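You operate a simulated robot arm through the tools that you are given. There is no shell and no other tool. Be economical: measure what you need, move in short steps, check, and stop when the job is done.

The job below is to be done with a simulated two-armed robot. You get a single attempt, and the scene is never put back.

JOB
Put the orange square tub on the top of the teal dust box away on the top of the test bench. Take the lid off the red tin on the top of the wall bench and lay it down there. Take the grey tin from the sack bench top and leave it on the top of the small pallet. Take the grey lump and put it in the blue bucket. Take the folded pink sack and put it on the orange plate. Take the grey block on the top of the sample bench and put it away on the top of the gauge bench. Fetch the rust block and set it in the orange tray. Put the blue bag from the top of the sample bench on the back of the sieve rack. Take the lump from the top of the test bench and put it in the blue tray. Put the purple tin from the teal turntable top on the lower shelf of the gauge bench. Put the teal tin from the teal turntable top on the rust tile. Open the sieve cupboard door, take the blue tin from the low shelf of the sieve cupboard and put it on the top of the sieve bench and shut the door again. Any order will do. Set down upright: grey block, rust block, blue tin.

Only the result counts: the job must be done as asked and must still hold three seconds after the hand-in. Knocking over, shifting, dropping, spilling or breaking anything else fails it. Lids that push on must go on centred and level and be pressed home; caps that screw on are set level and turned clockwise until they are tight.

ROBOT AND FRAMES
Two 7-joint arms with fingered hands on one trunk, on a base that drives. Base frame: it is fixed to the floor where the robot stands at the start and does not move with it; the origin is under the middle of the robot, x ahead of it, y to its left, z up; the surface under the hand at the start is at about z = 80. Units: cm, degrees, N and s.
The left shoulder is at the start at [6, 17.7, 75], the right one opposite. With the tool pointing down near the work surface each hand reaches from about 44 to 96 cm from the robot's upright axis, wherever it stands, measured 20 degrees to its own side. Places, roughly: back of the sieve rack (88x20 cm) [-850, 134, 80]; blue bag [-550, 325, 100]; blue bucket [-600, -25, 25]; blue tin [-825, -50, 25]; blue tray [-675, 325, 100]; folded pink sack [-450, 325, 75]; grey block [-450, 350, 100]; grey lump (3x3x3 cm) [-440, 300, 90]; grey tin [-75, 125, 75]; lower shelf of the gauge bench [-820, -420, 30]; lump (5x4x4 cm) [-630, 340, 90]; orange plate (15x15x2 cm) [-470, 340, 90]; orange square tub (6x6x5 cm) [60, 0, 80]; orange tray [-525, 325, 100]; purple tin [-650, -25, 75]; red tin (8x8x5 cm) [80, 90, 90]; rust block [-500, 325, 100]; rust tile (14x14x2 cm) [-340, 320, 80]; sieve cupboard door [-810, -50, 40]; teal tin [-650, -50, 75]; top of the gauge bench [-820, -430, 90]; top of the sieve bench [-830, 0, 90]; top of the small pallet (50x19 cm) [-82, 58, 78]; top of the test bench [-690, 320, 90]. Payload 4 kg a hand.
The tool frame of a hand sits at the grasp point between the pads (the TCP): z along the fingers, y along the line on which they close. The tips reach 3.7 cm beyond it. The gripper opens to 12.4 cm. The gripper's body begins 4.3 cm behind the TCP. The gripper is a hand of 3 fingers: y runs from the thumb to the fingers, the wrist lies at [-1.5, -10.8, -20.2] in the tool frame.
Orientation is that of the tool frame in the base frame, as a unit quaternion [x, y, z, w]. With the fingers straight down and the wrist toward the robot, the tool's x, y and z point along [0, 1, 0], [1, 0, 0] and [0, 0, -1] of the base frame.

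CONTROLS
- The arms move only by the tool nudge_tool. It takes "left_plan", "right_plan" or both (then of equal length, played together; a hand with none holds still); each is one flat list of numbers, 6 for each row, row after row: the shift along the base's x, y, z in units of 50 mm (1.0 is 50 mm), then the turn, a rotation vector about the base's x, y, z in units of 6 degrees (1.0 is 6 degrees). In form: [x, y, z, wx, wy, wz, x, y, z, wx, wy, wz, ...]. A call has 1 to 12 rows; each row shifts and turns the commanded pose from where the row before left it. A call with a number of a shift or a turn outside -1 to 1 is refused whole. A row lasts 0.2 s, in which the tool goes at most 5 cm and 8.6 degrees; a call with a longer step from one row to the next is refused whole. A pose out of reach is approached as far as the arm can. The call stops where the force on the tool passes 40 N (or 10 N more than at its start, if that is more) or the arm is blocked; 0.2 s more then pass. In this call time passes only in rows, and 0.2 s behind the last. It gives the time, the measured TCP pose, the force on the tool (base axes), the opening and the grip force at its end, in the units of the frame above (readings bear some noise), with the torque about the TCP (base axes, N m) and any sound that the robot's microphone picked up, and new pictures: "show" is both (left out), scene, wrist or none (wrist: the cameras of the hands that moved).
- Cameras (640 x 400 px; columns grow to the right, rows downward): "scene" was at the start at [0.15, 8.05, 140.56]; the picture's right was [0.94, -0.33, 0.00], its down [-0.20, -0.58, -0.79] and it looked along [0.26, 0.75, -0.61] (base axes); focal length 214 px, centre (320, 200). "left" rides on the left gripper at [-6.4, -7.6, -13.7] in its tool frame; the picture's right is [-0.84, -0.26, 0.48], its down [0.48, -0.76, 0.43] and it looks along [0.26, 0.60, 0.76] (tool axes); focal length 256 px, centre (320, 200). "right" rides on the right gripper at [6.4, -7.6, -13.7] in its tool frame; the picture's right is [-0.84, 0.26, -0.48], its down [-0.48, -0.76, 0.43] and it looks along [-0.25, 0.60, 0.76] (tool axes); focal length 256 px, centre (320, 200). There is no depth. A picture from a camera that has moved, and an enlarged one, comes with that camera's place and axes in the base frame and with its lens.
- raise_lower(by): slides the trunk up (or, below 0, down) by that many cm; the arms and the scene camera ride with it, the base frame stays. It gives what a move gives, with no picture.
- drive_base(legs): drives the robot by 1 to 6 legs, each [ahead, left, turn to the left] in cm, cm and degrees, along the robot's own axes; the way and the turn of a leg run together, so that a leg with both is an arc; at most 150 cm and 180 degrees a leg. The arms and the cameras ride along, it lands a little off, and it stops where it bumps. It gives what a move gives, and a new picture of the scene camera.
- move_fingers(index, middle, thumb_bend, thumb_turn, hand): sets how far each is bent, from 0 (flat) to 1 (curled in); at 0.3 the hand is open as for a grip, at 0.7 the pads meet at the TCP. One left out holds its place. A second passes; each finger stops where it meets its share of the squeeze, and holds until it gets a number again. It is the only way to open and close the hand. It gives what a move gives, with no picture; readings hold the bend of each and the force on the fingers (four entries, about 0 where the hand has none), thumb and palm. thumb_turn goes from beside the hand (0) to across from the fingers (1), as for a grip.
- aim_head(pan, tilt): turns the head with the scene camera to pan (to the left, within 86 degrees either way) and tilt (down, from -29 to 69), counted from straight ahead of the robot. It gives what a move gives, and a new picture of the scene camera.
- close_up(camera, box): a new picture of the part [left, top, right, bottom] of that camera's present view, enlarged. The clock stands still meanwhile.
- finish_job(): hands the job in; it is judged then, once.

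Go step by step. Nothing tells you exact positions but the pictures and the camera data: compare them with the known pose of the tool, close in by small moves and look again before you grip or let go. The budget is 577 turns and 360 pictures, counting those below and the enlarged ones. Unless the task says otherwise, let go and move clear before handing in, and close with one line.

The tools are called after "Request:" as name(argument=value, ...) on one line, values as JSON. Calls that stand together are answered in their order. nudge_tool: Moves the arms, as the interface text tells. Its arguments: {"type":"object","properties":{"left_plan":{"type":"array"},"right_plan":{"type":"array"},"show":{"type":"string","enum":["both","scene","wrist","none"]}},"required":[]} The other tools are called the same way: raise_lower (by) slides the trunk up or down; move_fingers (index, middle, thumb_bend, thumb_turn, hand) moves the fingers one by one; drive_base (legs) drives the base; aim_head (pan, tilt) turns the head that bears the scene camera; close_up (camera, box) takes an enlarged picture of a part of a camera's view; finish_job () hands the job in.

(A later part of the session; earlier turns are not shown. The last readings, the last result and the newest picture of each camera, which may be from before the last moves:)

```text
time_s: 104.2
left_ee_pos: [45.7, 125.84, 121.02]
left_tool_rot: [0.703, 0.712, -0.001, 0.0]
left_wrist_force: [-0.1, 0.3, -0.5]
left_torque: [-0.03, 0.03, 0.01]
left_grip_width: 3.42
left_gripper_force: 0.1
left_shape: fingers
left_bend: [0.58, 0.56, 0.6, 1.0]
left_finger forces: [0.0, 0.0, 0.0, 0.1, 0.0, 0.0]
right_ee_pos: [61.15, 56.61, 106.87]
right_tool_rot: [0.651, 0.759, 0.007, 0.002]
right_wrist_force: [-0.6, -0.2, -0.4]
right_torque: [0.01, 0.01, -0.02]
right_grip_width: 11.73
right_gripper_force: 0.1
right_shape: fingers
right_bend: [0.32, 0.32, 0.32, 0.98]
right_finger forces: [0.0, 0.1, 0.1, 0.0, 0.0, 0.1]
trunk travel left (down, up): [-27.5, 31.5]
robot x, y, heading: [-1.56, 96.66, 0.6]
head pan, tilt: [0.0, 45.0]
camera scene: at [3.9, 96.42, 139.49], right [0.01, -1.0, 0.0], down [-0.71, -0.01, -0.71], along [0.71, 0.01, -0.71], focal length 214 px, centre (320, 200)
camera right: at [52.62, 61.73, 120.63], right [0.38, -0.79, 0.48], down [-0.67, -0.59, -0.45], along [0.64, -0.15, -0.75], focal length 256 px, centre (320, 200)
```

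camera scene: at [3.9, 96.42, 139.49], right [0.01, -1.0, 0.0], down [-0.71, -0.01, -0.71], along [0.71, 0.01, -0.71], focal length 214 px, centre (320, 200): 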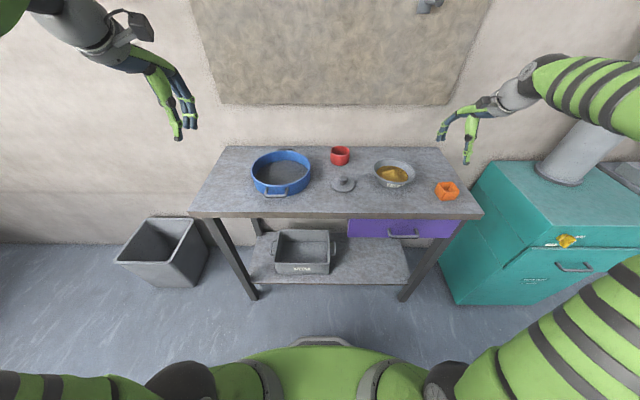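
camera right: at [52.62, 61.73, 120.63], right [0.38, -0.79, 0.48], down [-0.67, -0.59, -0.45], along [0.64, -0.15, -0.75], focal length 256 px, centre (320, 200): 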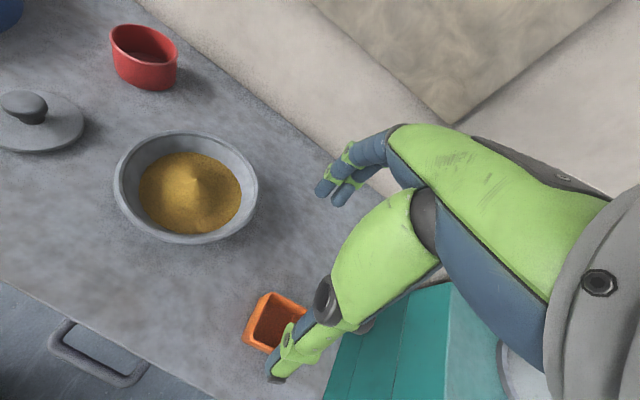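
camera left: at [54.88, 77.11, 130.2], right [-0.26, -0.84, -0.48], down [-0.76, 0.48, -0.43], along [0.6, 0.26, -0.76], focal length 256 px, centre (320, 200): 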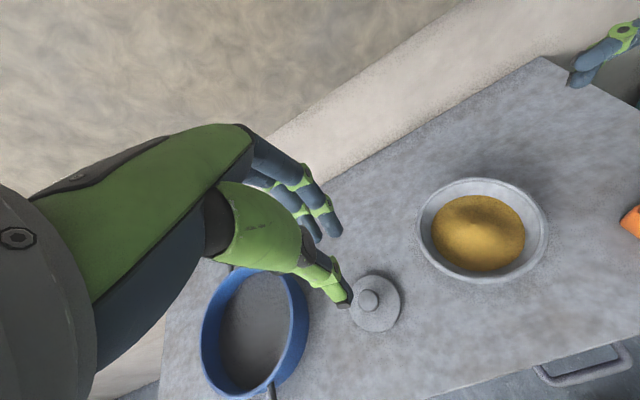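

The tin stands at its old place and the lid lies beside it. Now I pick the tub up again at [59.4, 53].

Request:
nudge_tool(right_plan=[-0.17, -0.36, -0.5, 0, 0, 0, -0.17, -0.36, -0.5, 0, 0, 0, 0, 0, -0.8, 0, 0, 0, 0, 0, -0.8, 0, 0, 0, 0, 0, -0.6, 0, 0, 0], show="wrist")

Request:
move_fingers(hand="right", index=0.6, middle=0.6, thumb_bend=0.6)

Request:
nudge_tool(right_plan=[0, 0, 0.3, 0, 0, 0, 0, 0, 0.6, 0, 0, 0, 0, 0, 0.9, 0, 0, 0, 0, 0, 0.9, 0, 0, 0], show="wrist")

```text
time_s: 105.4
left_ee_pos: [45.69, 125.86, 121.02]
left_tool_rot: [0.703, 0.711, 0.0, 0.0]
left_wrist_force: [-1.6, 0.3, -0.9]
left_torque: [0.0, -0.01, 0.0]
left_grip_width: 3.42
left_gripper_force: 0.0
left_shape: fingers
left_bend: [0.58, 0.56, 0.6, 1.0]
left_finger forces: [0.0, 0.1, 0.1, 0.1, 0.0, 0.0]
right_ee_pos: [59.91, 53.0, 90.72]
right_tool_rot: [0.651, 0.759, 0.007, 0.002]
right_wrist_force: [-0.1, -0.9, -0.4]
right_torque: [0.0, 0.01, 0.0]
right_grip_width: 11.72
right_gripper_force: 0.0
right_shape: fingers
right_bend: [0.32, 0.32, 0.32, 0.98]
right_finger forces: [0.1, 0.0, 0.0, 0.0, 0.0, 0.0]
trunk travel left (down, up): [-27.5, 31.5]
robot x, y, heading: [-1.48, 96.67, 0.7]
head pan, tilt: [0.0, 45.0]
camera right: at [51.21, 57.94, 104.46], right [0.38, -0.79, 0.48], down [-0.67, -0.59, -0.45], along [0.64, -0.15, -0.75], focal length 256 px, centre (320, 200)
```

right: 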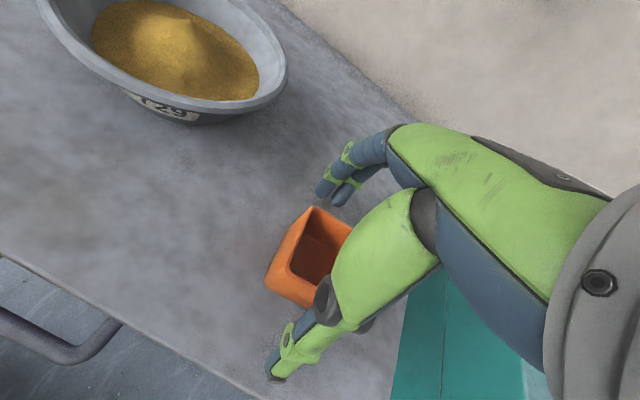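

```text
time_s: 106.4
left_ee_pos: [45.81, 125.8, 121.11]
left_tool_rot: [0.704, 0.71, 0.0, 0.0]
left_wrist_force: [0.3, 0.5, 0.1]
left_torque: [0.0, 0.0, 0.0]
left_grip_width: 3.44
left_gripper_force: 0.1
left_shape: fingers
left_bend: [0.58, 0.56, 0.6, 1.0]
left_finger forces: [0.0, 0.0, 0.0, 0.0, 0.1, 0.0]
right_ee_pos: [59.72, 52.84, 90.87]
right_tool_rot: [0.651, 0.759, 0.007, 0.003]
right_wrist_force: [2.5, -2.6, 11.3]
right_torque: [-0.03, -0.49, -0.15]
right_grip_width: 6.52
right_gripper_force: 22.8
right_shape: fingers
right_bend: [0.51, 0.53, 0.54, 1.0]
right_finger forces: [12.1, 10.8, 0.0, 0.0, 22.4, 0.0]
trunk travel left (down, up): [-27.5, 31.5]
robot x, y, heading: [-1.79, 96.25, 0.7]
head pan, tilt: [0.0, 45.0]
```

```text
time_s: 107.4
left_ee_pos: [45.7, 125.79, 121.15]
left_tool_rot: [0.703, 0.711, -0.001, 0.0]
left_wrist_force: [-0.1, 0.4, -0.4]
left_torque: [0.02, -0.01, -0.01]
left_grip_width: 3.42
left_gripper_force: 0.0
left_shape: fingers
left_bend: [0.58, 0.56, 0.6, 1.0]
left_finger forces: [0.0, 0.0, 0.1, 0.0, 0.0, 0.1]
right_ee_pos: [59.74, 52.71, 104.47]
right_tool_rot: [0.651, 0.759, 0.006, 0.0]
right_wrist_force: [0.1, 0.1, -0.3]
right_torque: [0.02, 0.03, -0.03]
right_grip_width: 6.44
right_gripper_force: 20.1
right_shape: fingers
right_bend: [0.52, 0.53, 0.54, 1.0]
right_finger forces: [10.9, 9.3, 0.0, 0.1, 20.1, 0.0]
trunk travel left (down, up): [-27.5, 31.5]
robot x, y, heading: [-1.36, 96.38, 0.5]
head pan, tilt: [0.0, 45.0]
camera right: at [51.15, 57.77, 118.18], right [0.38, -0.79, 0.48], down [-0.67, -0.59, -0.45], along [0.64, -0.15, -0.76], focal length 256 px, centre (320, 200)
```

right: 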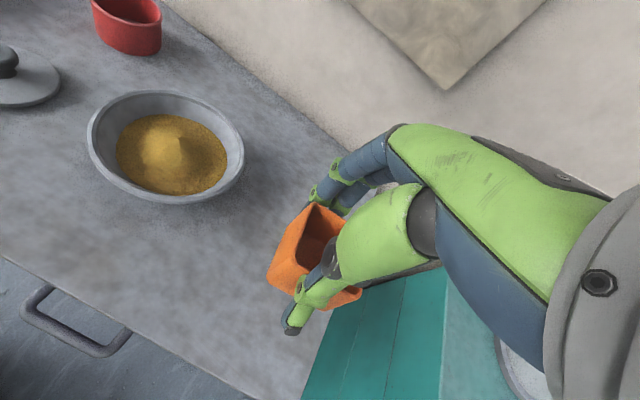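

The tub is in hand again. Next is the grey tin: I tuck the right hand in, turn round to face the sack bench and look.

Request:
nudge_tool(right_plan=[-0.6, 0.7, 0.2, 0, 0, 0, -0.6, 0.7, 0.2, 0, 0, 0, -0.6, 0.7, 0.2, 0, 0, 0, -0.6, 0.7, 0.2, 0, 0, 0], left_plan=[0, 0, 0, 0, 0, 0, 0, 0, 0, 0, 0, 0, 0, 0, 0, 0, 0, 0, 0, 0, 0, 0, 0, 0], show="none")

Request:
drive_base(legs=[[0, 30, 0], [0, 0, 179.4]])

Request:
aim_head(pan=0, tilt=40)

```text
time_s: 108.4
left_ee_pos: [45.7, 125.81, 121.17]
left_tool_rot: [0.703, 0.712, 0.0, 0.0]
left_wrist_force: [0.2, 0.2, -0.1]
left_torque: [0.01, 0.0, -0.01]
left_grip_width: 3.42
left_gripper_force: 0.2
left_shape: fingers
left_bend: [0.58, 0.56, 0.6, 1.0]
left_finger forces: [0.0, 0.0, 0.0, 0.1, 0.0, 0.0]
right_ee_pos: [47.57, 67.02, 108.37]
right_tool_rot: [0.65, 0.759, 0.008, 0.002]
right_wrist_force: [-0.1, -0.7, -0.3]
right_torque: [-0.02, 0.0, -0.01]
right_grip_width: 6.41
right_gripper_force: 19.6
right_shape: fingers
right_bend: [0.52, 0.53, 0.54, 1.0]
right_finger forces: [10.8, 9.2, 0.0, 0.0, 20.1, 0.0]
trunk travel left (down, up): [-27.5, 31.5]
robot x, y, heading: [-1.24, 96.31, 0.6]
head pan, tilt: [0.0, 45.0]
```

```text
time_s: 117.8
left_ee_pos: [-48.95, 96.27, 121.09]
left_tool_rot: [0.712, -0.703, 0.0, 0.0]
left_wrist_force: [0.3, 0.3, -0.3]
left_torque: [-0.04, 0.0, -0.01]
left_grip_width: 3.43
left_gripper_force: 0.1
left_shape: fingers
left_bend: [0.58, 0.56, 0.6, 1.0]
left_finger forces: [0.1, 0.1, 0.0, 0.1, 0.0, 0.1]
right_ee_pos: [-50.92, 155.17, 108.32]
right_tool_rot: [0.76, -0.65, -0.001, 0.007]
right_wrist_force: [-0.3, -0.1, -0.6]
right_torque: [0.0, 0.0, 0.04]
right_grip_width: 6.31
right_gripper_force: 19.5
right_shape: fingers
right_bend: [0.52, 0.53, 0.55, 1.0]
right_finger forces: [10.4, 8.9, 0.1, 0.1, 19.2, 0.1]
trunk travel left (down, up): [-27.5, 31.5]
robot x, y, heading: [-1.78, 125.73, -179.3]
head pan, tilt: [0.0, 45.0]
camera scene: at [-6.62, 125.52, 139.49], right [-0.01, 1.0, 0.0], down [0.71, 0.01, -0.71], along [-0.71, -0.01, -0.71], focal length 214 px, centre (320, 200)
```

scene: 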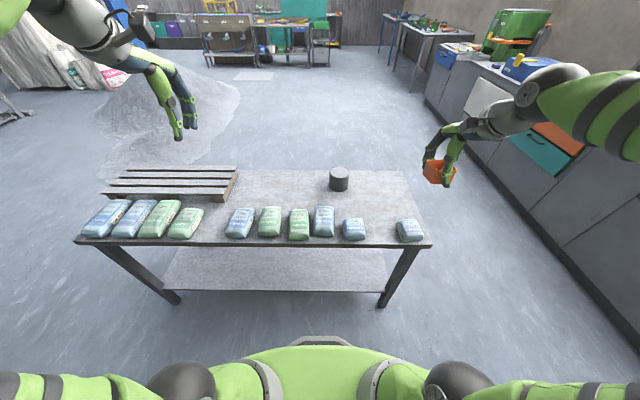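

```text
time_s: 118.4
left_ee_pos: [-48.87, 96.28, 121.02]
left_tool_rot: [0.711, -0.703, 0.0, 0.0]
left_wrist_force: [0.5, 0.2, 1.0]
left_torque: [-0.02, -0.02, -0.02]
left_grip_width: 3.44
left_gripper_force: 0.0
left_shape: fingers
left_bend: [0.58, 0.56, 0.6, 1.0]
left_finger forces: [0.1, 0.0, 0.1, 0.1, 0.1, 0.0]
right_ee_pos: [-50.91, 155.21, 108.33]
right_tool_rot: [0.76, -0.65, -0.003, 0.008]
right_wrist_force: [0.5, 0.0, -0.7]
right_torque: [-0.01, -0.02, -0.01]
right_grip_width: 6.29
right_gripper_force: 19.3
right_shape: fingers
right_bend: [0.52, 0.53, 0.55, 1.0]
right_finger forces: [10.4, 8.9, 0.1, 0.0, 19.2, 0.0]
trunk travel left (down, up): [-27.5, 31.5]
robot x, y, heading: [-1.67, 125.88, -179.0]
head pan, tilt: [0.0, 40.0]
camera scene: at [-6.99, 125.51, 140.22], right [-0.01, 1.0, 0.0], down [0.64, 0.01, -0.77], along [-0.77, -0.01, -0.64], focal length 214 px, centre (320, 200)
```

scene: 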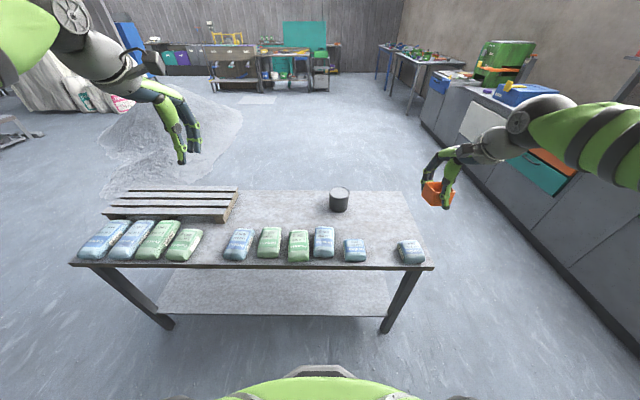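

The grey tin is near [-81, 133, 78], about 10 cm wide. I shift the robot 20 cm to its right so the left hand faces it, and move the hand above it.

Request:
drive_base(legs=[[0, -22, 0]])

Request:
move_fingers(hand="left", index=0.3, middle=0.3, thumb_bend=0.3)

Request:
nudge_tool(left_plan=[-0.7, 0.3, -0.3, 0, 0, 0, -0.7, 0.3, -0.3, 0, 0, 0, -0.7, 0.3, -0.3, 0, 0, 0, -0.7, 0.3, -0.3, 0, 0, 0, -0.7, 0.3, -0.3, 0, 0, 0, -0.7, 0.3, -0.3, 0, 0, 0, -0.7, 0.3, -0.3, 0, 0, 0, -0.7, 0.3, -0.3, 0, 0, 0], show="both")

```text
time_s: 120.1
left_ee_pos: [-49.2, 118.76, 121.1]
left_tool_rot: [0.71, -0.704, 0.0, 0.0]
left_wrist_force: [0.4, -0.7, -0.6]
left_torque: [-0.02, 0.0, 0.03]
left_grip_width: 3.45
left_gripper_force: 0.1
left_shape: fingers
left_bend: [0.58, 0.56, 0.6, 1.0]
left_finger forces: [0.1, 0.1, 0.1, 0.1, 0.0, 0.0]
right_ee_pos: [-51.05, 177.56, 108.33]
right_tool_rot: [0.759, -0.65, -0.002, 0.006]
right_wrist_force: [0.1, 0.6, -0.9]
right_torque: [-0.02, 0.0, 0.01]
right_grip_width: 6.3
right_gripper_force: 18.9
right_shape: fingers
right_bend: [0.52, 0.53, 0.55, 1.0]
right_finger forces: [10.4, 8.8, 0.0, 0.0, 19.3, 0.0]
trunk travel left (down, up): [-27.5, 31.5]
robot x, y, heading: [-1.93, 147.59, -179.2]
head pan, tilt: [0.0, 40.0]
camera scene: at [-7.25, 147.82, 140.22], right [-0.01, 1.0, 0.0], down [0.64, 0.01, -0.77], along [-0.77, -0.01, -0.64], focal length 214 px, centre (320, 200)
```

scene: 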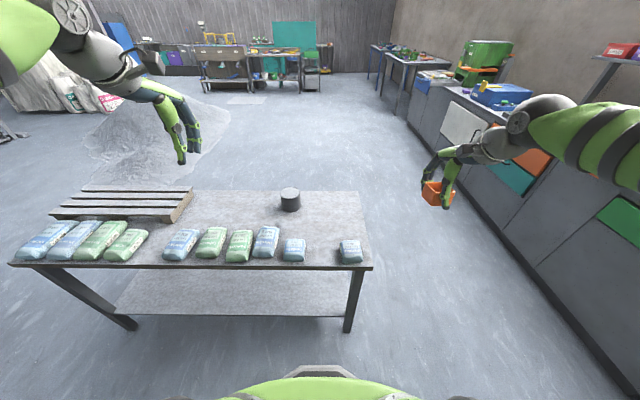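

```text
time_s: 121.1
left_ee_pos: [-49.08, 118.58, 121.05]
left_tool_rot: [0.711, -0.703, 0.0, -0.001]
left_wrist_force: [0.0, -0.3, -0.5]
left_torque: [0.04, -0.01, 0.0]
left_grip_width: 12.33
left_gripper_force: 0.1
left_shape: fingers
left_bend: [0.3, 0.3, 0.3, 0.98]
left_finger forces: [0.0, 0.1, 0.0, 0.0, 0.0, 0.0]
right_ee_pos: [-51.16, 177.66, 108.31]
right_tool_rot: [0.759, -0.651, -0.001, 0.006]
right_wrist_force: [0.4, 0.3, -0.2]
right_torque: [-0.04, -0.01, -0.01]
right_grip_width: 6.28
right_gripper_force: 19.5
right_shape: fingers
right_bend: [0.52, 0.53, 0.55, 1.0]
right_finger forces: [10.4, 8.9, 0.1, 0.0, 19.2, 0.0]
trunk travel left (down, up): [-27.5, 31.5]
robot x, y, heading: [-1.77, 147.97, -179.3]
head pan, tilt: [0.0, 40.0]
```

```text
time_s: 122.9
left_ee_pos: [-77.23, 130.65, 109.16]
left_tool_rot: [0.711, -0.703, 0.0, 0.0]
left_wrist_force: [0.4, 0.3, -0.1]
left_torque: [0.03, -0.01, 0.03]
left_grip_width: 12.34
left_gripper_force: 0.1
left_shape: fingers
left_bend: [0.3, 0.3, 0.3, 0.98]
left_finger forces: [0.0, 0.0, 0.1, 0.1, 0.0, 0.0]
right_ee_pos: [-51.13, 177.65, 108.25]
right_tool_rot: [0.759, -0.651, -0.001, 0.006]
right_wrist_force: [0.1, -0.5, -1.2]
right_torque: [-0.02, -0.02, 0.03]
right_grip_width: 6.31
right_gripper_force: 19.1
right_shape: fingers
right_bend: [0.52, 0.54, 0.55, 1.0]
right_finger forces: [10.4, 8.9, 0.1, 0.0, 19.2, 0.0]
trunk travel left (down, up): [-27.5, 31.5]
robot x, y, heading: [-2.18, 148.7, -179.5]
head pan, tilt: [0.0, 40.0]
camera scene: at [-7.3, 147.78, 140.22], right [-0.01, 1.0, 0.0], down [0.64, 0.01, -0.77], along [-0.77, -0.01, -0.64], focal length 214 px, centre (320, 200)
camera left: at [-69.72, 137.02, 122.76], right [0.25, 0.84, -0.48], down [0.77, -0.47, -0.43], along [-0.59, -0.26, -0.76], focal length 256 px, centre (320, 200)
```

scene: 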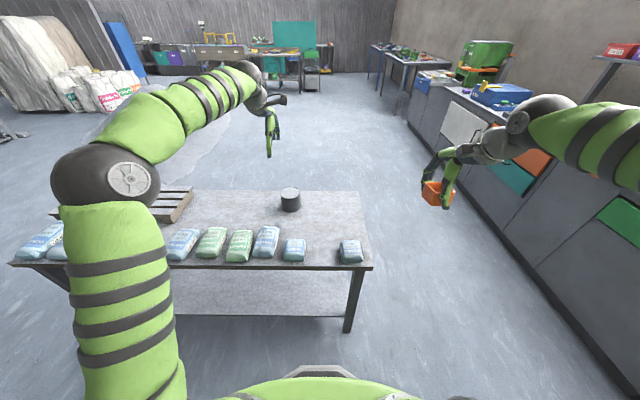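
left: 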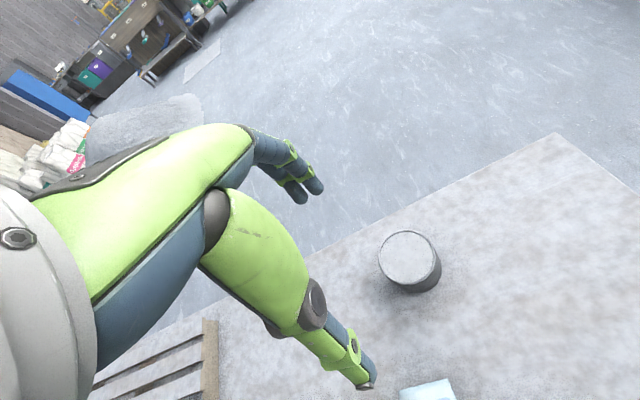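

The tin's top is at about [-83.9, 133.5, 80.6]. I move above it and re-check.

Request:
nudge_tool(left_plan=[-0.45, 0.19, -0.7, 0, 0, 0, -0.45, 0.19, -0.7, 0, 0, 0, -0.44, 0.19, -0.7, 0, 0, 0, 0, 0, -0.7, 0, 0, 0], show="wrist")

```text
time_s: 123.9
left_ee_pos: [-84.04, 133.29, 94.97]
left_tool_rot: [0.712, -0.703, 0.0, 0.0]
left_wrist_force: [0.0, -0.3, 0.0]
left_torque: [0.03, 0.05, 0.02]
left_grip_width: 12.36
left_gripper_force: 0.1
left_shape: fingers
left_bend: [0.3, 0.3, 0.3, 0.98]
left_finger forces: [0.1, 0.0, 0.0, 0.0, 0.0, 0.0]
right_ee_pos: [-51.09, 177.48, 108.42]
right_tool_rot: [0.76, -0.65, -0.002, 0.007]
right_wrist_force: [-0.1, -0.4, -1.5]
right_torque: [0.02, -0.04, 0.03]
right_grip_width: 6.28
right_gripper_force: 19.1
right_shape: fingers
right_bend: [0.52, 0.54, 0.55, 1.0]
right_finger forces: [10.4, 8.9, 0.0, 0.0, 19.1, 0.1]
trunk travel left (down, up): [-27.5, 31.5]
robot x, y, heading: [-1.36, 147.97, -179.5]
head pan, tilt: [0.0, 40.0]
camera left: at [-76.53, 139.63, 108.68], right [0.25, 0.84, -0.48], down [0.77, -0.47, -0.44], along [-0.59, -0.26, -0.76], focal length 256 px, centre (320, 200)
```

left: 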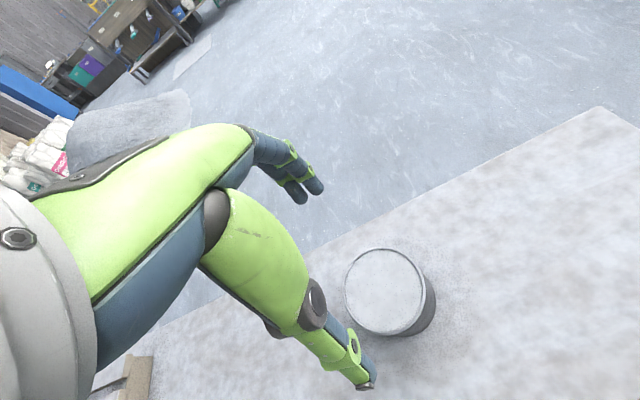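

It agrees within half a centimetre, and the tin is about 8.5 cm wide. I lower around it and grip.

Request:
nudge_tool(left_plan=[0.1, 0.06, -0.8, 0, 0, 0, 0, 0, -0.8, 0, 0, 0, 0, 0, -0.8, 0, 0, 0, 0, 0, -0.6, 0, 0, 0], show="wrist")

Request:
move_fingers(hand="left", index=0.6, middle=0.6, thumb_bend=0.6)

```text
time_s: 124.9
left_ee_pos: [-83.39, 133.83, 80.17]
left_tool_rot: [0.711, -0.703, -0.001, 0.0]
left_wrist_force: [0.1, 0.4, 0.2]
left_torque: [-0.01, 0.01, 0.01]
left_grip_width: 12.34
left_gripper_force: 0.0
left_shape: fingers
left_bend: [0.3, 0.3, 0.3, 0.98]
left_finger forces: [0.0, 0.0, 0.0, 0.0, 0.0, 0.0]
right_ee_pos: [-51.2, 177.63, 108.29]
right_tool_rot: [0.76, -0.65, -0.001, 0.007]
right_wrist_force: [-0.1, -0.3, -1.3]
right_torque: [0.02, -0.02, -0.02]
right_grip_width: 6.3
right_gripper_force: 19.4
right_shape: fingers
right_bend: [0.52, 0.54, 0.55, 1.0]
right_finger forces: [10.4, 8.9, 0.1, 0.0, 19.0, 0.0]
trunk travel left (down, up): [-27.5, 31.5]
robot x, y, heading: [-2.07, 148.02, -179.2]
head pan, tilt: [0.0, 40.0]
camera left: at [-75.99, 140.19, 93.76], right [0.25, 0.84, -0.48], down [0.77, -0.48, -0.43], along [-0.59, -0.26, -0.76], focal length 256 px, centre (320, 200)
```

left: 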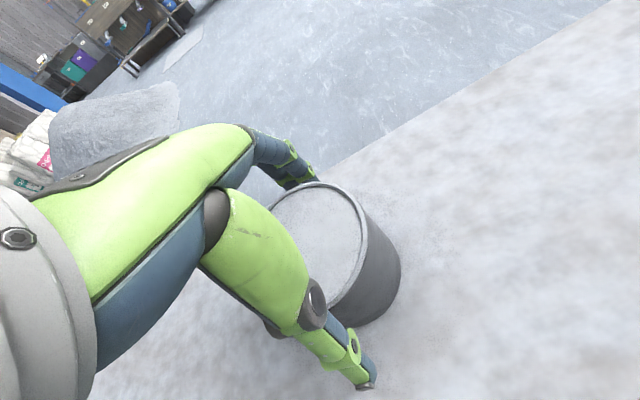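

```text
time_s: 125.9
left_ee_pos: [-83.38, 133.72, 80.32]
left_tool_rot: [0.711, -0.703, -0.001, 0.001]
left_wrist_force: [1.4, -4.1, 14.0]
left_torque: [-0.15, 0.72, 0.25]
left_grip_width: 10.21
left_gripper_force: 30.1
left_shape: fingers
left_bend: [0.42, 0.41, 0.44, 1.0]
left_finger forces: [13.9, 13.4, 0.0, 0.1, 32.7, 0.0]
right_ee_pos: [-51.15, 177.62, 108.39]
right_tool_rot: [0.759, -0.65, -0.002, 0.006]
right_wrist_force: [0.2, -0.2, -0.9]
right_torque: [-0.03, -0.02, -0.01]
right_grip_width: 6.28
right_gripper_force: 19.3
right_shape: fingers
right_bend: [0.52, 0.54, 0.55, 1.0]
right_finger forces: [10.4, 8.9, 0.0, 0.0, 19.2, 0.0]
trunk travel left (down, up): [-27.5, 31.5]
robot x, y, heading: [-2.28, 147.9, -179.4]
head pan, tilt: [0.0, 40.0]
```

Gripped. I lift it, checking the load.

Request:
nudge_tool(left_plan=[0, 0, 0.2, 0, 0, 0, 0, 0, 0.4, 0, 0, 0, 0, 0, 0.8, 0, 0, 0, 0, 0, 0.8, 0, 0, 0, 0, 0, 0.8, 0, 0, 0], show="both")

```text
time_s: 127.1
left_ee_pos: [-83.41, 133.84, 94.97]
left_tool_rot: [0.711, -0.704, 0.001, -0.001]
left_wrist_force: [-0.3, 0.5, -3.7]
left_torque: [0.0, -0.07, -0.01]
left_grip_width: 10.09
left_gripper_force: 28.0
left_shape: fingers
left_bend: [0.42, 0.41, 0.45, 1.0]
left_finger forces: [15.2, 11.8, 0.0, 0.0, 29.0, 0.0]
right_ee_pos: [-51.21, 177.48, 108.42]
right_tool_rot: [0.759, -0.651, -0.001, 0.007]
right_wrist_force: [-0.1, -1.4, -1.1]
right_torque: [0.01, 0.0, 0.04]
right_grip_width: 6.29
right_gripper_force: 18.4
right_shape: fingers
right_bend: [0.52, 0.54, 0.55, 1.0]
right_finger forces: [10.4, 8.9, 0.1, 0.0, 19.1, 0.1]
trunk travel left (down, up): [-27.5, 31.5]
robot x, y, heading: [-1.88, 148.02, -179.1]
head pan, tilt: [0.0, 40.0]
camera scene: at [-7.28, 147.76, 140.21], right [-0.01, 1.0, 0.0], down [0.64, 0.01, -0.77], along [-0.77, -0.01, -0.64], focal length 214 px, centre (320, 200)
camera left: at [-75.87, 140.14, 108.7], right [0.25, 0.84, -0.48], down [0.77, -0.47, -0.43], along [-0.59, -0.26, -0.76], focal length 256 px, centre (320, 200)
```

scene: 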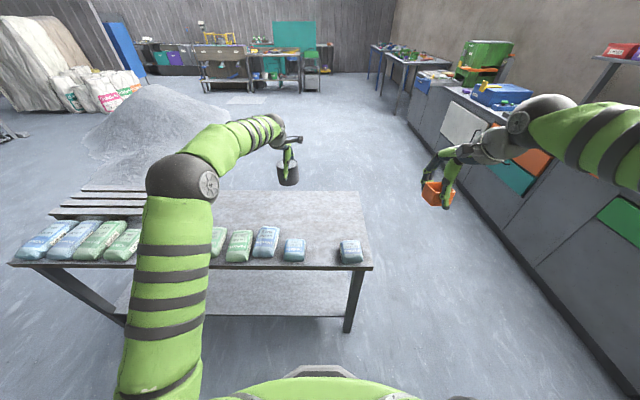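
left: 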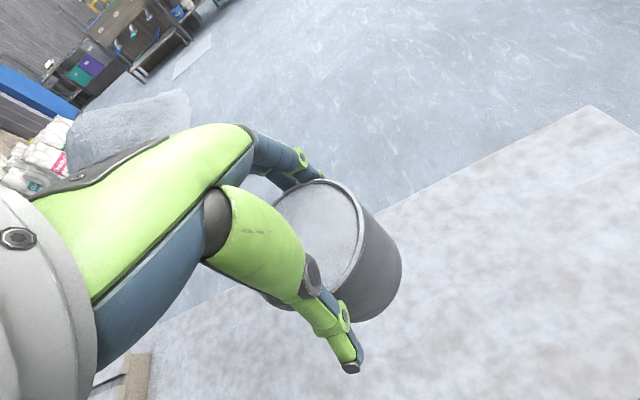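

The tin is held. I drive 63 cm to the robot's left to bring it near the pallet.

Request:
drive_base(legs=[[0, 65, 0]])

Request:
nudge_tool(left_plan=[0, 0, 0, 0, 0, 0], show="wrist")

```text
time_s: 130.7
left_ee_pos: [-82.74, 69.67, 94.96]
left_tool_rot: [0.711, -0.703, 0.001, -0.001]
left_wrist_force: [0.5, -0.1, -3.9]
left_torque: [-0.01, -0.04, -0.01]
left_grip_width: 10.1
left_gripper_force: 28.2
left_shape: fingers
left_bend: [0.42, 0.41, 0.45, 1.0]
left_finger forces: [15.1, 11.9, 0.1, 0.1, 28.9, 0.0]
right_ee_pos: [-50.33, 113.53, 108.34]
right_tool_rot: [0.759, -0.651, -0.001, 0.007]
right_wrist_force: [1.2, 0.1, -1.1]
right_torque: [0.02, 0.01, -0.01]
right_grip_width: 6.31
right_gripper_force: 19.1
right_shape: fingers
right_bend: [0.52, 0.54, 0.55, 1.0]
right_finger forces: [10.4, 8.7, 0.1, 0.0, 19.1, 0.0]
trunk travel left (down, up): [-27.5, 31.5]
robot x, y, heading: [-1.54, 84.02, -179.5]
head pan, tilt: [0.0, 40.0]
camera scene: at [-6.6, 83.65, 140.22], right [-0.01, 1.0, 0.0], down [0.64, 0.01, -0.77], along [-0.77, -0.01, -0.64], focal length 214 px, centre (320, 200)
```

scene: 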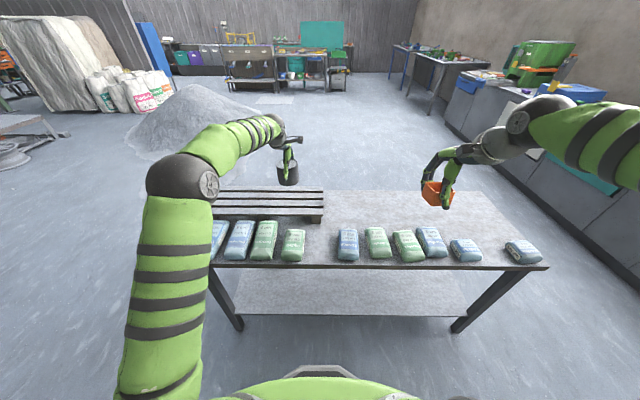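

```text
time_s: 131.1
left_ee_pos: [-82.74, 69.68, 94.91]
left_tool_rot: [0.711, -0.703, 0.001, 0.0]
left_wrist_force: [-1.1, -0.5, -4.1]
left_torque: [0.03, -0.03, 0.02]
left_grip_width: 10.1
left_gripper_force: 28.5
left_shape: fingers
left_bend: [0.42, 0.41, 0.45, 1.0]
left_finger forces: [15.1, 11.9, 0.0, 0.1, 28.9, 0.0]
right_ee_pos: [-50.43, 113.55, 108.31]
right_tool_rot: [0.759, -0.651, 0.0, 0.006]
right_wrist_force: [0.1, -0.1, -0.7]
right_torque: [0.0, 0.0, 0.02]
right_grip_width: 6.29
right_gripper_force: 19.7
right_shape: fingers
right_bend: [0.52, 0.54, 0.55, 1.0]
right_finger forces: [10.4, 8.9, 0.0, 0.0, 19.0, 0.0]
trunk travel left (down, up): [-27.5, 31.5]
robot x, y, heading: [-1.36, 83.95, -179.2]
head pan, tilt: [0.0, 40.0]
camera left: at [-75.2, 76.05, 108.63], right [0.25, 0.84, -0.48], down [0.77, -0.47, -0.43], along [-0.59, -0.26, -0.76], focal length 256 px, centre (320, 200)
```

left: 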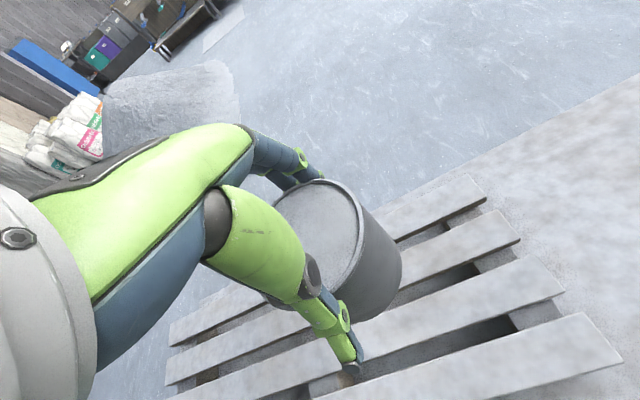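

The pallet spans x from -89.5 to -71.7 with its near end at y of about 85. I centre the tin at [-80.6, 64] and lower it to contact.

Request:
nudge_tool(left_plan=[0.2, -0.6, 0, 0, 0, 0, 0.2, -0.55, -0.3, 0, 0, 0, 0, 0, -0.5, 0, 0, 0, 0, 0, -0.5, 0, 0, 0, 0, 0, -0.3, 0, 0, 0, 0, 0, -0.15, 0, 0, 0, 0, 0, -0.15, 0, 0, 0], show="wrist")

```text
time_s: 132.7
left_ee_pos: [-80.57, 64.0, 86.19]
left_tool_rot: [0.711, -0.703, -0.005, 0.004]
left_wrist_force: [7.7, 1.0, 33.3]
left_torque: [0.09, 1.16, -0.08]
left_grip_width: 10.21
left_gripper_force: 32.6
left_shape: fingers
left_bend: [0.41, 0.41, 0.44, 1.0]
left_finger forces: [13.4, 12.8, 0.0, 0.1, 38.8, 0.0]
right_ee_pos: [-50.15, 113.61, 108.49]
right_tool_rot: [0.759, -0.651, -0.003, 0.008]
right_wrist_force: [0.1, -0.4, -0.4]
right_torque: [0.02, -0.01, 0.02]
right_grip_width: 6.28
right_gripper_force: 19.1
right_shape: fingers
right_bend: [0.52, 0.54, 0.55, 1.0]
right_finger forces: [10.4, 8.9, 0.0, 0.1, 19.1, 0.0]
trunk travel left (down, up): [-27.5, 31.5]
robot x, y, heading: [-1.31, 83.12, -179.4]
head pan, tilt: [0.0, 40.0]
camera left: at [-73.0, 70.38, 99.84], right [0.24, 0.84, -0.48], down [0.76, -0.47, -0.45], along [-0.6, -0.26, -0.75], focal length 256 px, centre (320, 200)
```

left: 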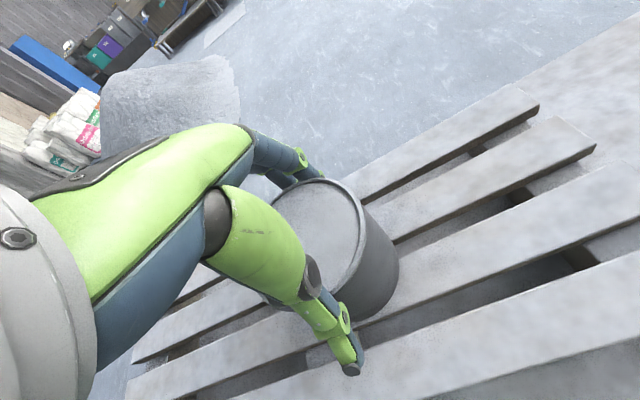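

Contact. I ease off a little, release and rise straight up.

Request:
nudge_tool(left_plan=[0, 0, 0.08, 0, 0, 0], show="none")

Request:
move_fingers(hand="left", index=0.28, middle=0.28, thumb_bend=0.28)

Request:
nudge_tool(left_plan=[0, 0, 0.4, 0, 0, 0, 0, 0, 0.8, 0, 0, 0, 0, 0, 0.9, 0, 0, 0, 0, 0, 0.9, 0, 0, 0, 0, 0, 0.9, 0, 0, 0, 0.6, 0, 0.6, 0, 0, 0, 0.8, 0, 0.4, 0, 0, 0, 0.9, 0, 0.2, 0, 0, 0, 0.9, 0, 0, 0, 0, 0, 0.9, 0, 0, 0, 0, 0, 0.9, 0, 0, 0, 0, 0], show="scene")

```text
time_s: 133.1
left_ee_pos: [-80.64, 63.86, 86.28]
left_tool_rot: [0.711, -0.704, -0.002, 0.003]
left_wrist_force: [3.2, 1.7, 31.4]
left_torque: [0.09, 1.35, -0.04]
left_grip_width: 10.22
left_gripper_force: 30.5
left_shape: fingers
left_bend: [0.41, 0.4, 0.45, 1.0]
left_finger forces: [13.7, 13.1, 0.0, 0.1, 34.0, 0.0]
right_ee_pos: [-50.09, 113.52, 108.39]
right_tool_rot: [0.759, -0.651, -0.002, 0.008]
right_wrist_force: [-0.2, -0.2, 0.0]
right_torque: [-0.03, 0.04, 0.01]
right_grip_width: 6.27
right_gripper_force: 18.8
right_shape: fingers
right_bend: [0.52, 0.54, 0.55, 1.0]
right_finger forces: [10.4, 8.9, 0.1, 0.0, 19.1, 0.1]
trunk travel left (down, up): [-27.5, 31.5]
robot x, y, heading: [-1.23, 83.63, -179.2]
head pan, tilt: [0.0, 40.0]
```

```text
time_s: 134.1
left_ee_pos: [-80.67, 63.83, 85.76]
left_tool_rot: [0.711, -0.703, 0.0, 0.0]
left_wrist_force: [-0.6, 0.1, -0.9]
left_torque: [0.0, -0.02, -0.05]
left_grip_width: 12.86
left_gripper_force: 0.1
left_shape: fingers
left_bend: [0.28, 0.28, 0.28, 0.97]
left_finger forces: [0.0, 0.0, 0.0, 0.0, 0.0, 0.0]
right_ee_pos: [-50.46, 113.48, 108.34]
right_tool_rot: [0.76, -0.65, -0.001, 0.007]
right_wrist_force: [-0.3, 1.2, -0.7]
right_torque: [-0.01, 0.01, 0.01]
right_grip_width: 6.27
right_gripper_force: 18.8
right_shape: fingers
right_bend: [0.52, 0.54, 0.55, 1.0]
right_finger forces: [10.5, 8.9, 0.1, 0.0, 19.2, 0.1]
trunk travel left (down, up): [-27.5, 31.5]
robot x, y, heading: [-1.54, 84.07, -179.4]
head pan, tilt: [0.0, 40.0]
```

```text
time_s: 136.5
left_ee_pos: [-55.67, 63.66, 111.28]
left_tool_rot: [0.711, -0.703, 0.0, -0.001]
left_wrist_force: [0.3, 0.2, 0.6]
left_torque: [-0.02, 0.0, 0.01]
left_grip_width: 12.91
left_gripper_force: 0.1
left_shape: fingers
left_bend: [0.28, 0.28, 0.28, 0.97]
left_finger forces: [0.0, 0.0, 0.0, 0.0, 0.1, 0.1]
right_ee_pos: [-50.33, 113.6, 108.37]
right_tool_rot: [0.759, -0.651, -0.001, 0.007]
right_wrist_force: [0.1, -0.7, -0.6]
right_torque: [-0.03, -0.01, 0.01]
right_grip_width: 6.33
right_gripper_force: 19.3
right_shape: fingers
right_bend: [0.52, 0.54, 0.55, 1.0]
right_finger forces: [10.2, 9.0, 0.0, 0.1, 19.1, 0.0]
trunk travel left (down, up): [-27.5, 31.5]
robot x, y, heading: [-1.2, 83.91, -179.2]
head pan, tilt: [0.0, 40.0]
camera scene: at [-6.52, 83.66, 140.22], right [-0.01, 1.0, 0.0], down [0.64, 0.01, -0.77], along [-0.77, -0.01, -0.64], focal length 214 px, centre (320, 200)
```

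scene: 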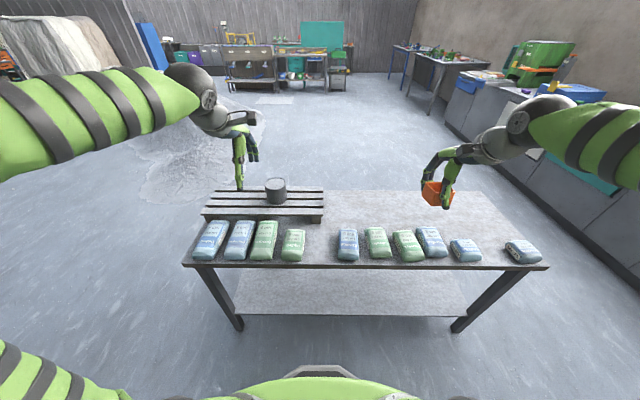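

The grey tin stands on the pallet. Next I go to the long counter by the y=+320 wall: drive clear of the sack bench, then along the counter.

Request:
drive_base(legs=[[0, -131, 0], [140, 0, 0]])

Request:
aim_head(pan=-35, tilt=25)

```text
time_s: 149.5
left_ee_pos: [-196.45, 187.63, 111.39]
left_tool_rot: [0.72, -0.694, -0.001, -0.001]
left_wrist_force: [1.1, 0.1, 0.0]
left_torque: [0.0, 0.02, 0.03]
left_grip_width: 12.9
left_gripper_force: 0.0
left_shape: fingers
left_bend: [0.28, 0.28, 0.28, 0.97]
left_finger forces: [0.1, 0.0, 0.0, 0.1, 0.1, 0.1]
right_ee_pos: [-192.22, 237.56, 108.29]
right_tool_rot: [0.768, -0.641, -0.001, 0.007]
right_wrist_force: [-0.7, -0.2, -1.2]
right_torque: [-0.01, 0.02, 0.01]
right_grip_width: 6.28
right_gripper_force: 19.0
right_shape: fingers
right_bend: [0.52, 0.54, 0.55, 1.0]
right_finger forces: [10.3, 8.8, 0.0, 0.1, 19.1, 0.0]
trunk travel left (down, up): [-27.5, 31.5]
robot x, y, heading: [-142.35, 209.3, -177.9]
head pan, tilt: [0.0, 40.0]
camera scene: at [-147.73, 208.8, 140.22], right [-0.04, 1.0, 0.0], down [0.64, 0.02, -0.77], along [-0.77, -0.03, -0.64], focal length 214 px, centre (320, 200)
```

scene: 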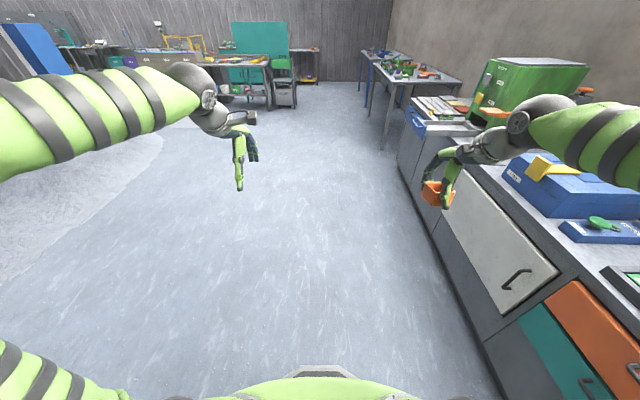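

```text
time_s: 150.5
left_ee_pos: [-196.42, 187.62, 111.4]
left_tool_rot: [0.72, -0.694, 0.0, 0.0]
left_wrist_force: [-0.1, -0.5, -0.6]
left_torque: [-0.01, -0.02, 0.01]
left_grip_width: 12.9
left_gripper_force: 0.1
left_shape: fingers
left_bend: [0.28, 0.28, 0.28, 0.97]
left_finger forces: [0.0, 0.0, 0.0, 0.1, 0.1, 0.0]
right_ee_pos: [-192.29, 237.52, 108.36]
right_tool_rot: [0.767, -0.641, -0.001, 0.007]
right_wrist_force: [-0.3, 0.5, -0.5]
right_torque: [-0.02, 0.02, 0.0]
right_grip_width: 6.3
right_gripper_force: 19.3
right_shape: fingers
right_bend: [0.52, 0.54, 0.55, 1.0]
right_finger forces: [10.3, 8.7, 0.0, 0.0, 19.1, 0.0]
trunk travel left (down, up): [-27.5, 31.5]
robot x, y, heading: [-142.47, 208.73, -177.7]
head pan, tilt: [-35.0, 25.0]
camera scene: at [-146.96, 214.11, 142.55], right [0.54, 0.84, 0.0], down [0.36, -0.23, -0.91], along [-0.76, 0.49, -0.42], focal length 214 px, centre (320, 200)
```

scene: 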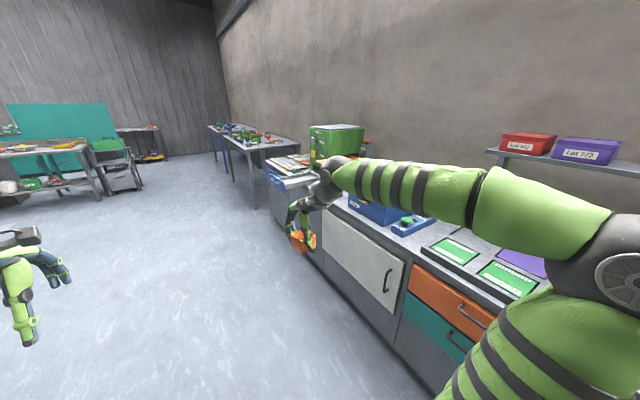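

Beyond the counter I see two tables (sample bench and test bench). I drive on along the counter and look at the sample bench.

Request:
drive_base(legs=[[0, 0, -2], [150, 0, 0], [140, 5, 0]])

Request:
aim_head(pan=-55, tilt=30)

```text
time_s: 165.1
left_ee_pos: [-490.53, 183.81, 111.34]
left_tool_rot: [0.711, -0.703, -0.001, 0.0]
left_wrist_force: [-0.1, 0.0, -0.2]
left_torque: [-0.01, 0.01, 0.05]
left_grip_width: 12.89
left_gripper_force: 0.0
left_shape: fingers
left_bend: [0.28, 0.28, 0.28, 0.97]
left_finger forces: [0.1, 0.0, 0.1, 0.1, 0.0, 0.0]
right_ee_pos: [-485.06, 233.61, 108.28]
right_tool_rot: [0.759, -0.651, -0.001, 0.008]
right_wrist_force: [-1.3, 0.2, -0.9]
right_torque: [0.01, 0.01, 0.0]
right_grip_width: 6.29
right_gripper_force: 19.1
right_shape: fingers
right_bend: [0.52, 0.54, 0.55, 1.0]
right_finger forces: [10.3, 8.8, 0.1, 0.1, 19.1, 0.0]
trunk travel left (down, up): [-27.5, 31.5]
robot x, y, heading: [-436.31, 203.96, -179.4]
head pan, tilt: [-35.0, 25.0]
camera scene: at [-440.44, 208.99, 142.55], right [0.57, 0.82, 0.0], down [0.35, -0.24, -0.91], along [-0.75, 0.51, -0.42], focal length 214 px, centre (320, 200)
```

scene: 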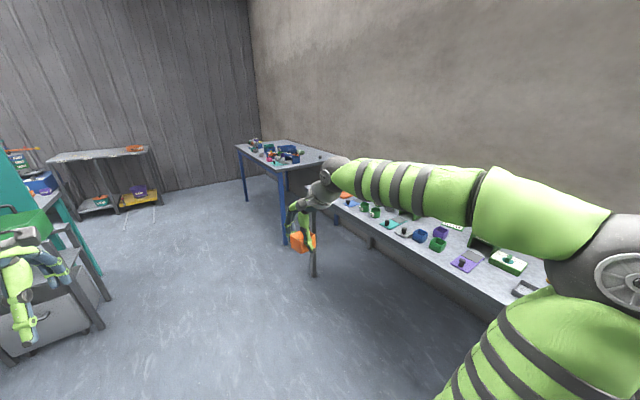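

```text
time_s: 165.9
left_ee_pos: [-490.57, 183.74, 111.31]
left_tool_rot: [0.71, -0.704, 0.0, 0.001]
left_wrist_force: [0.1, 0.9, 0.1]
left_torque: [0.02, 0.01, 0.03]
left_grip_width: 12.91
left_gripper_force: 0.0
left_shape: fingers
left_bend: [0.28, 0.28, 0.28, 0.97]
left_finger forces: [0.1, 0.1, 0.1, 0.1, 0.1, 0.0]
right_ee_pos: [-485.13, 233.67, 108.34]
right_tool_rot: [0.759, -0.651, -0.001, 0.006]
right_wrist_force: [-0.4, -0.4, 0.0]
right_torque: [-0.02, -0.04, -0.04]
right_grip_width: 6.3
right_gripper_force: 19.0
right_shape: fingers
right_bend: [0.52, 0.54, 0.55, 1.0]
right_finger forces: [10.3, 8.8, 0.1, 0.0, 19.1, 0.1]
trunk travel left (down, up): [-27.5, 31.5]
robot x, y, heading: [-435.9, 203.78, -179.3]
head pan, tilt: [-55.0, 30.0]
camera scene: at [-438.1, 211.13, 141.76], right [0.81, 0.58, 0.0], down [0.29, -0.41, -0.87], along [-0.5, 0.7, -0.5], focal length 214 px, centre (320, 200)
```

scene: 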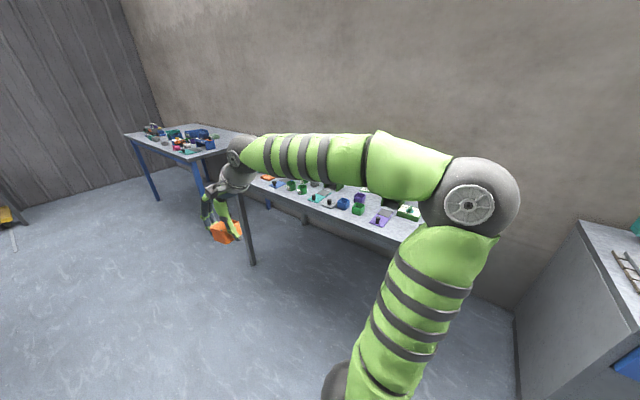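

The sample bench is crowded with small trays and items. I turn right to face the wall and look at it squarely.

Request:
drive_base(legs=[[0, 0, -90.5], [0, 60, 0], [15, 0, 0]])

Request:
aim_head(pan=0, tilt=30)

```text
time_s: 174.2
left_ee_pos: [-513.18, 276.16, 111.4]
left_tool_rot: [0.014, 1.0, 0.0, 0.001]
left_wrist_force: [1.2, -0.7, -0.3]
left_torque: [-0.04, 0.01, 0.03]
left_grip_width: 12.91
left_gripper_force: 0.0
left_shape: fingers
left_bend: [0.28, 0.28, 0.28, 0.97]
left_finger forces: [0.1, 0.1, 0.1, 0.0, 0.1, 0.1]
right_ee_pos: [-463.47, 268.52, 108.41]
right_tool_rot: [-0.057, 0.998, 0.005, -0.003]
right_wrist_force: [0.3, 0.6, -0.4]
right_torque: [-0.01, -0.01, 0.0]
right_grip_width: 6.23
right_gripper_force: 19.5
right_shape: fingers
right_bend: [0.52, 0.54, 0.55, 1.0]
right_finger forces: [10.2, 8.8, 0.0, 0.0, 18.8, 0.0]
trunk travel left (down, up): [-27.5, 31.5]
robot x, y, heading: [-495.32, 220.25, 88.5]
head pan, tilt: [-55.0, 30.0]
camera scene: at [-487.46, 222.56, 141.75], right [0.55, -0.84, 0.0], down [-0.42, -0.27, -0.87], along [0.72, 0.47, -0.5], focal length 214 px, centre (320, 200)
```

scene: 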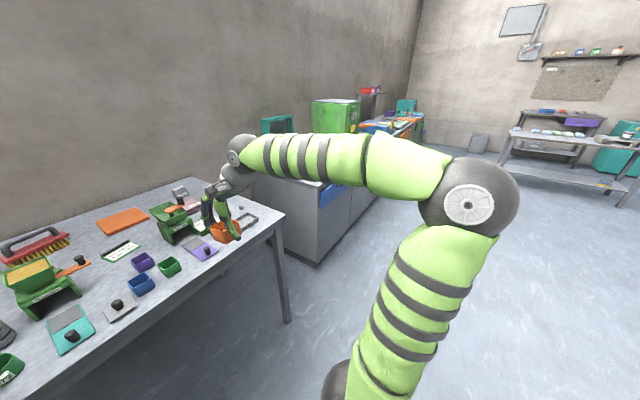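

```text
time_s: 175.4
left_ee_pos: [-513.04, 275.83, 111.28]
left_tool_rot: [0.015, 1.0, 0.001, 0.0]
left_wrist_force: [-0.3, 0.0, 0.6]
left_torque: [0.0, -0.01, 0.01]
left_grip_width: 12.9
left_gripper_force: 0.1
left_shape: fingers
left_bend: [0.28, 0.28, 0.28, 0.97]
left_finger forces: [0.0, 0.1, 0.0, 0.0, 0.0, 0.1]
right_ee_pos: [-463.53, 268.56, 108.33]
right_tool_rot: [-0.056, 0.998, 0.005, -0.004]
right_wrist_force: [0.1, -0.2, -0.7]
right_torque: [0.02, 0.03, 0.02]
right_grip_width: 6.25
right_gripper_force: 18.9
right_shape: fingers
right_bend: [0.52, 0.54, 0.55, 1.0]
right_finger forces: [10.0, 8.7, 0.0, 0.0, 18.8, 0.1]
trunk travel left (down, up): [-27.5, 31.5]
robot x, y, heading: [-494.94, 220.73, 88.5]
head pan, tilt: [0.0, 30.0]
camera scene: at [-494.74, 226.57, 141.75], right [1.0, -0.03, 0.0], down [-0.02, -0.5, -0.87], along [0.03, 0.87, -0.5], focal length 214 px, centre (320, 200)
```

scene: 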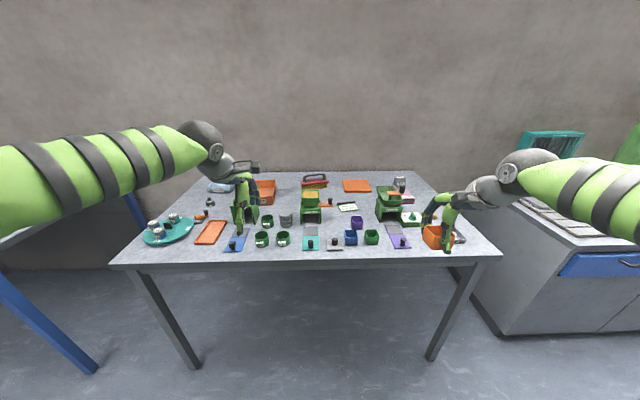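

I take enlarged views of the bench, left and right half.

Request:
close_up(camera="scene", box=[136, 165, 328, 285])

Request:
close_up(camera="scene", box=[290, 165, 482, 285])

```text
3.33 times, centred on (232, 225) of scene
camera zoom: at [-494.74, 226.57, 141.75], right [1.0, -0.03, 0.0], down [-0.02, -0.5, -0.87], along [0.03, 0.87, -0.5], focal length 715 px, centre (613, 117)
```

zoom: 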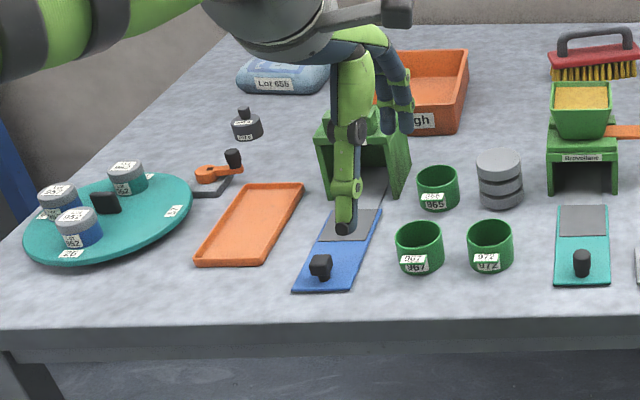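

```text
3.33 times, centred on (386, 225) of scene
camera zoom: at [-494.74, 226.57, 141.75], right [1.0, -0.03, 0.0], down [-0.02, -0.5, -0.87], along [0.03, 0.87, -0.5], focal length 715 px, centre (100, 117)
```

zoom: 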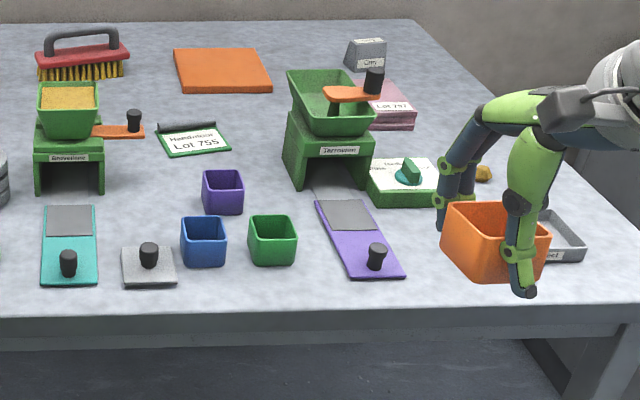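

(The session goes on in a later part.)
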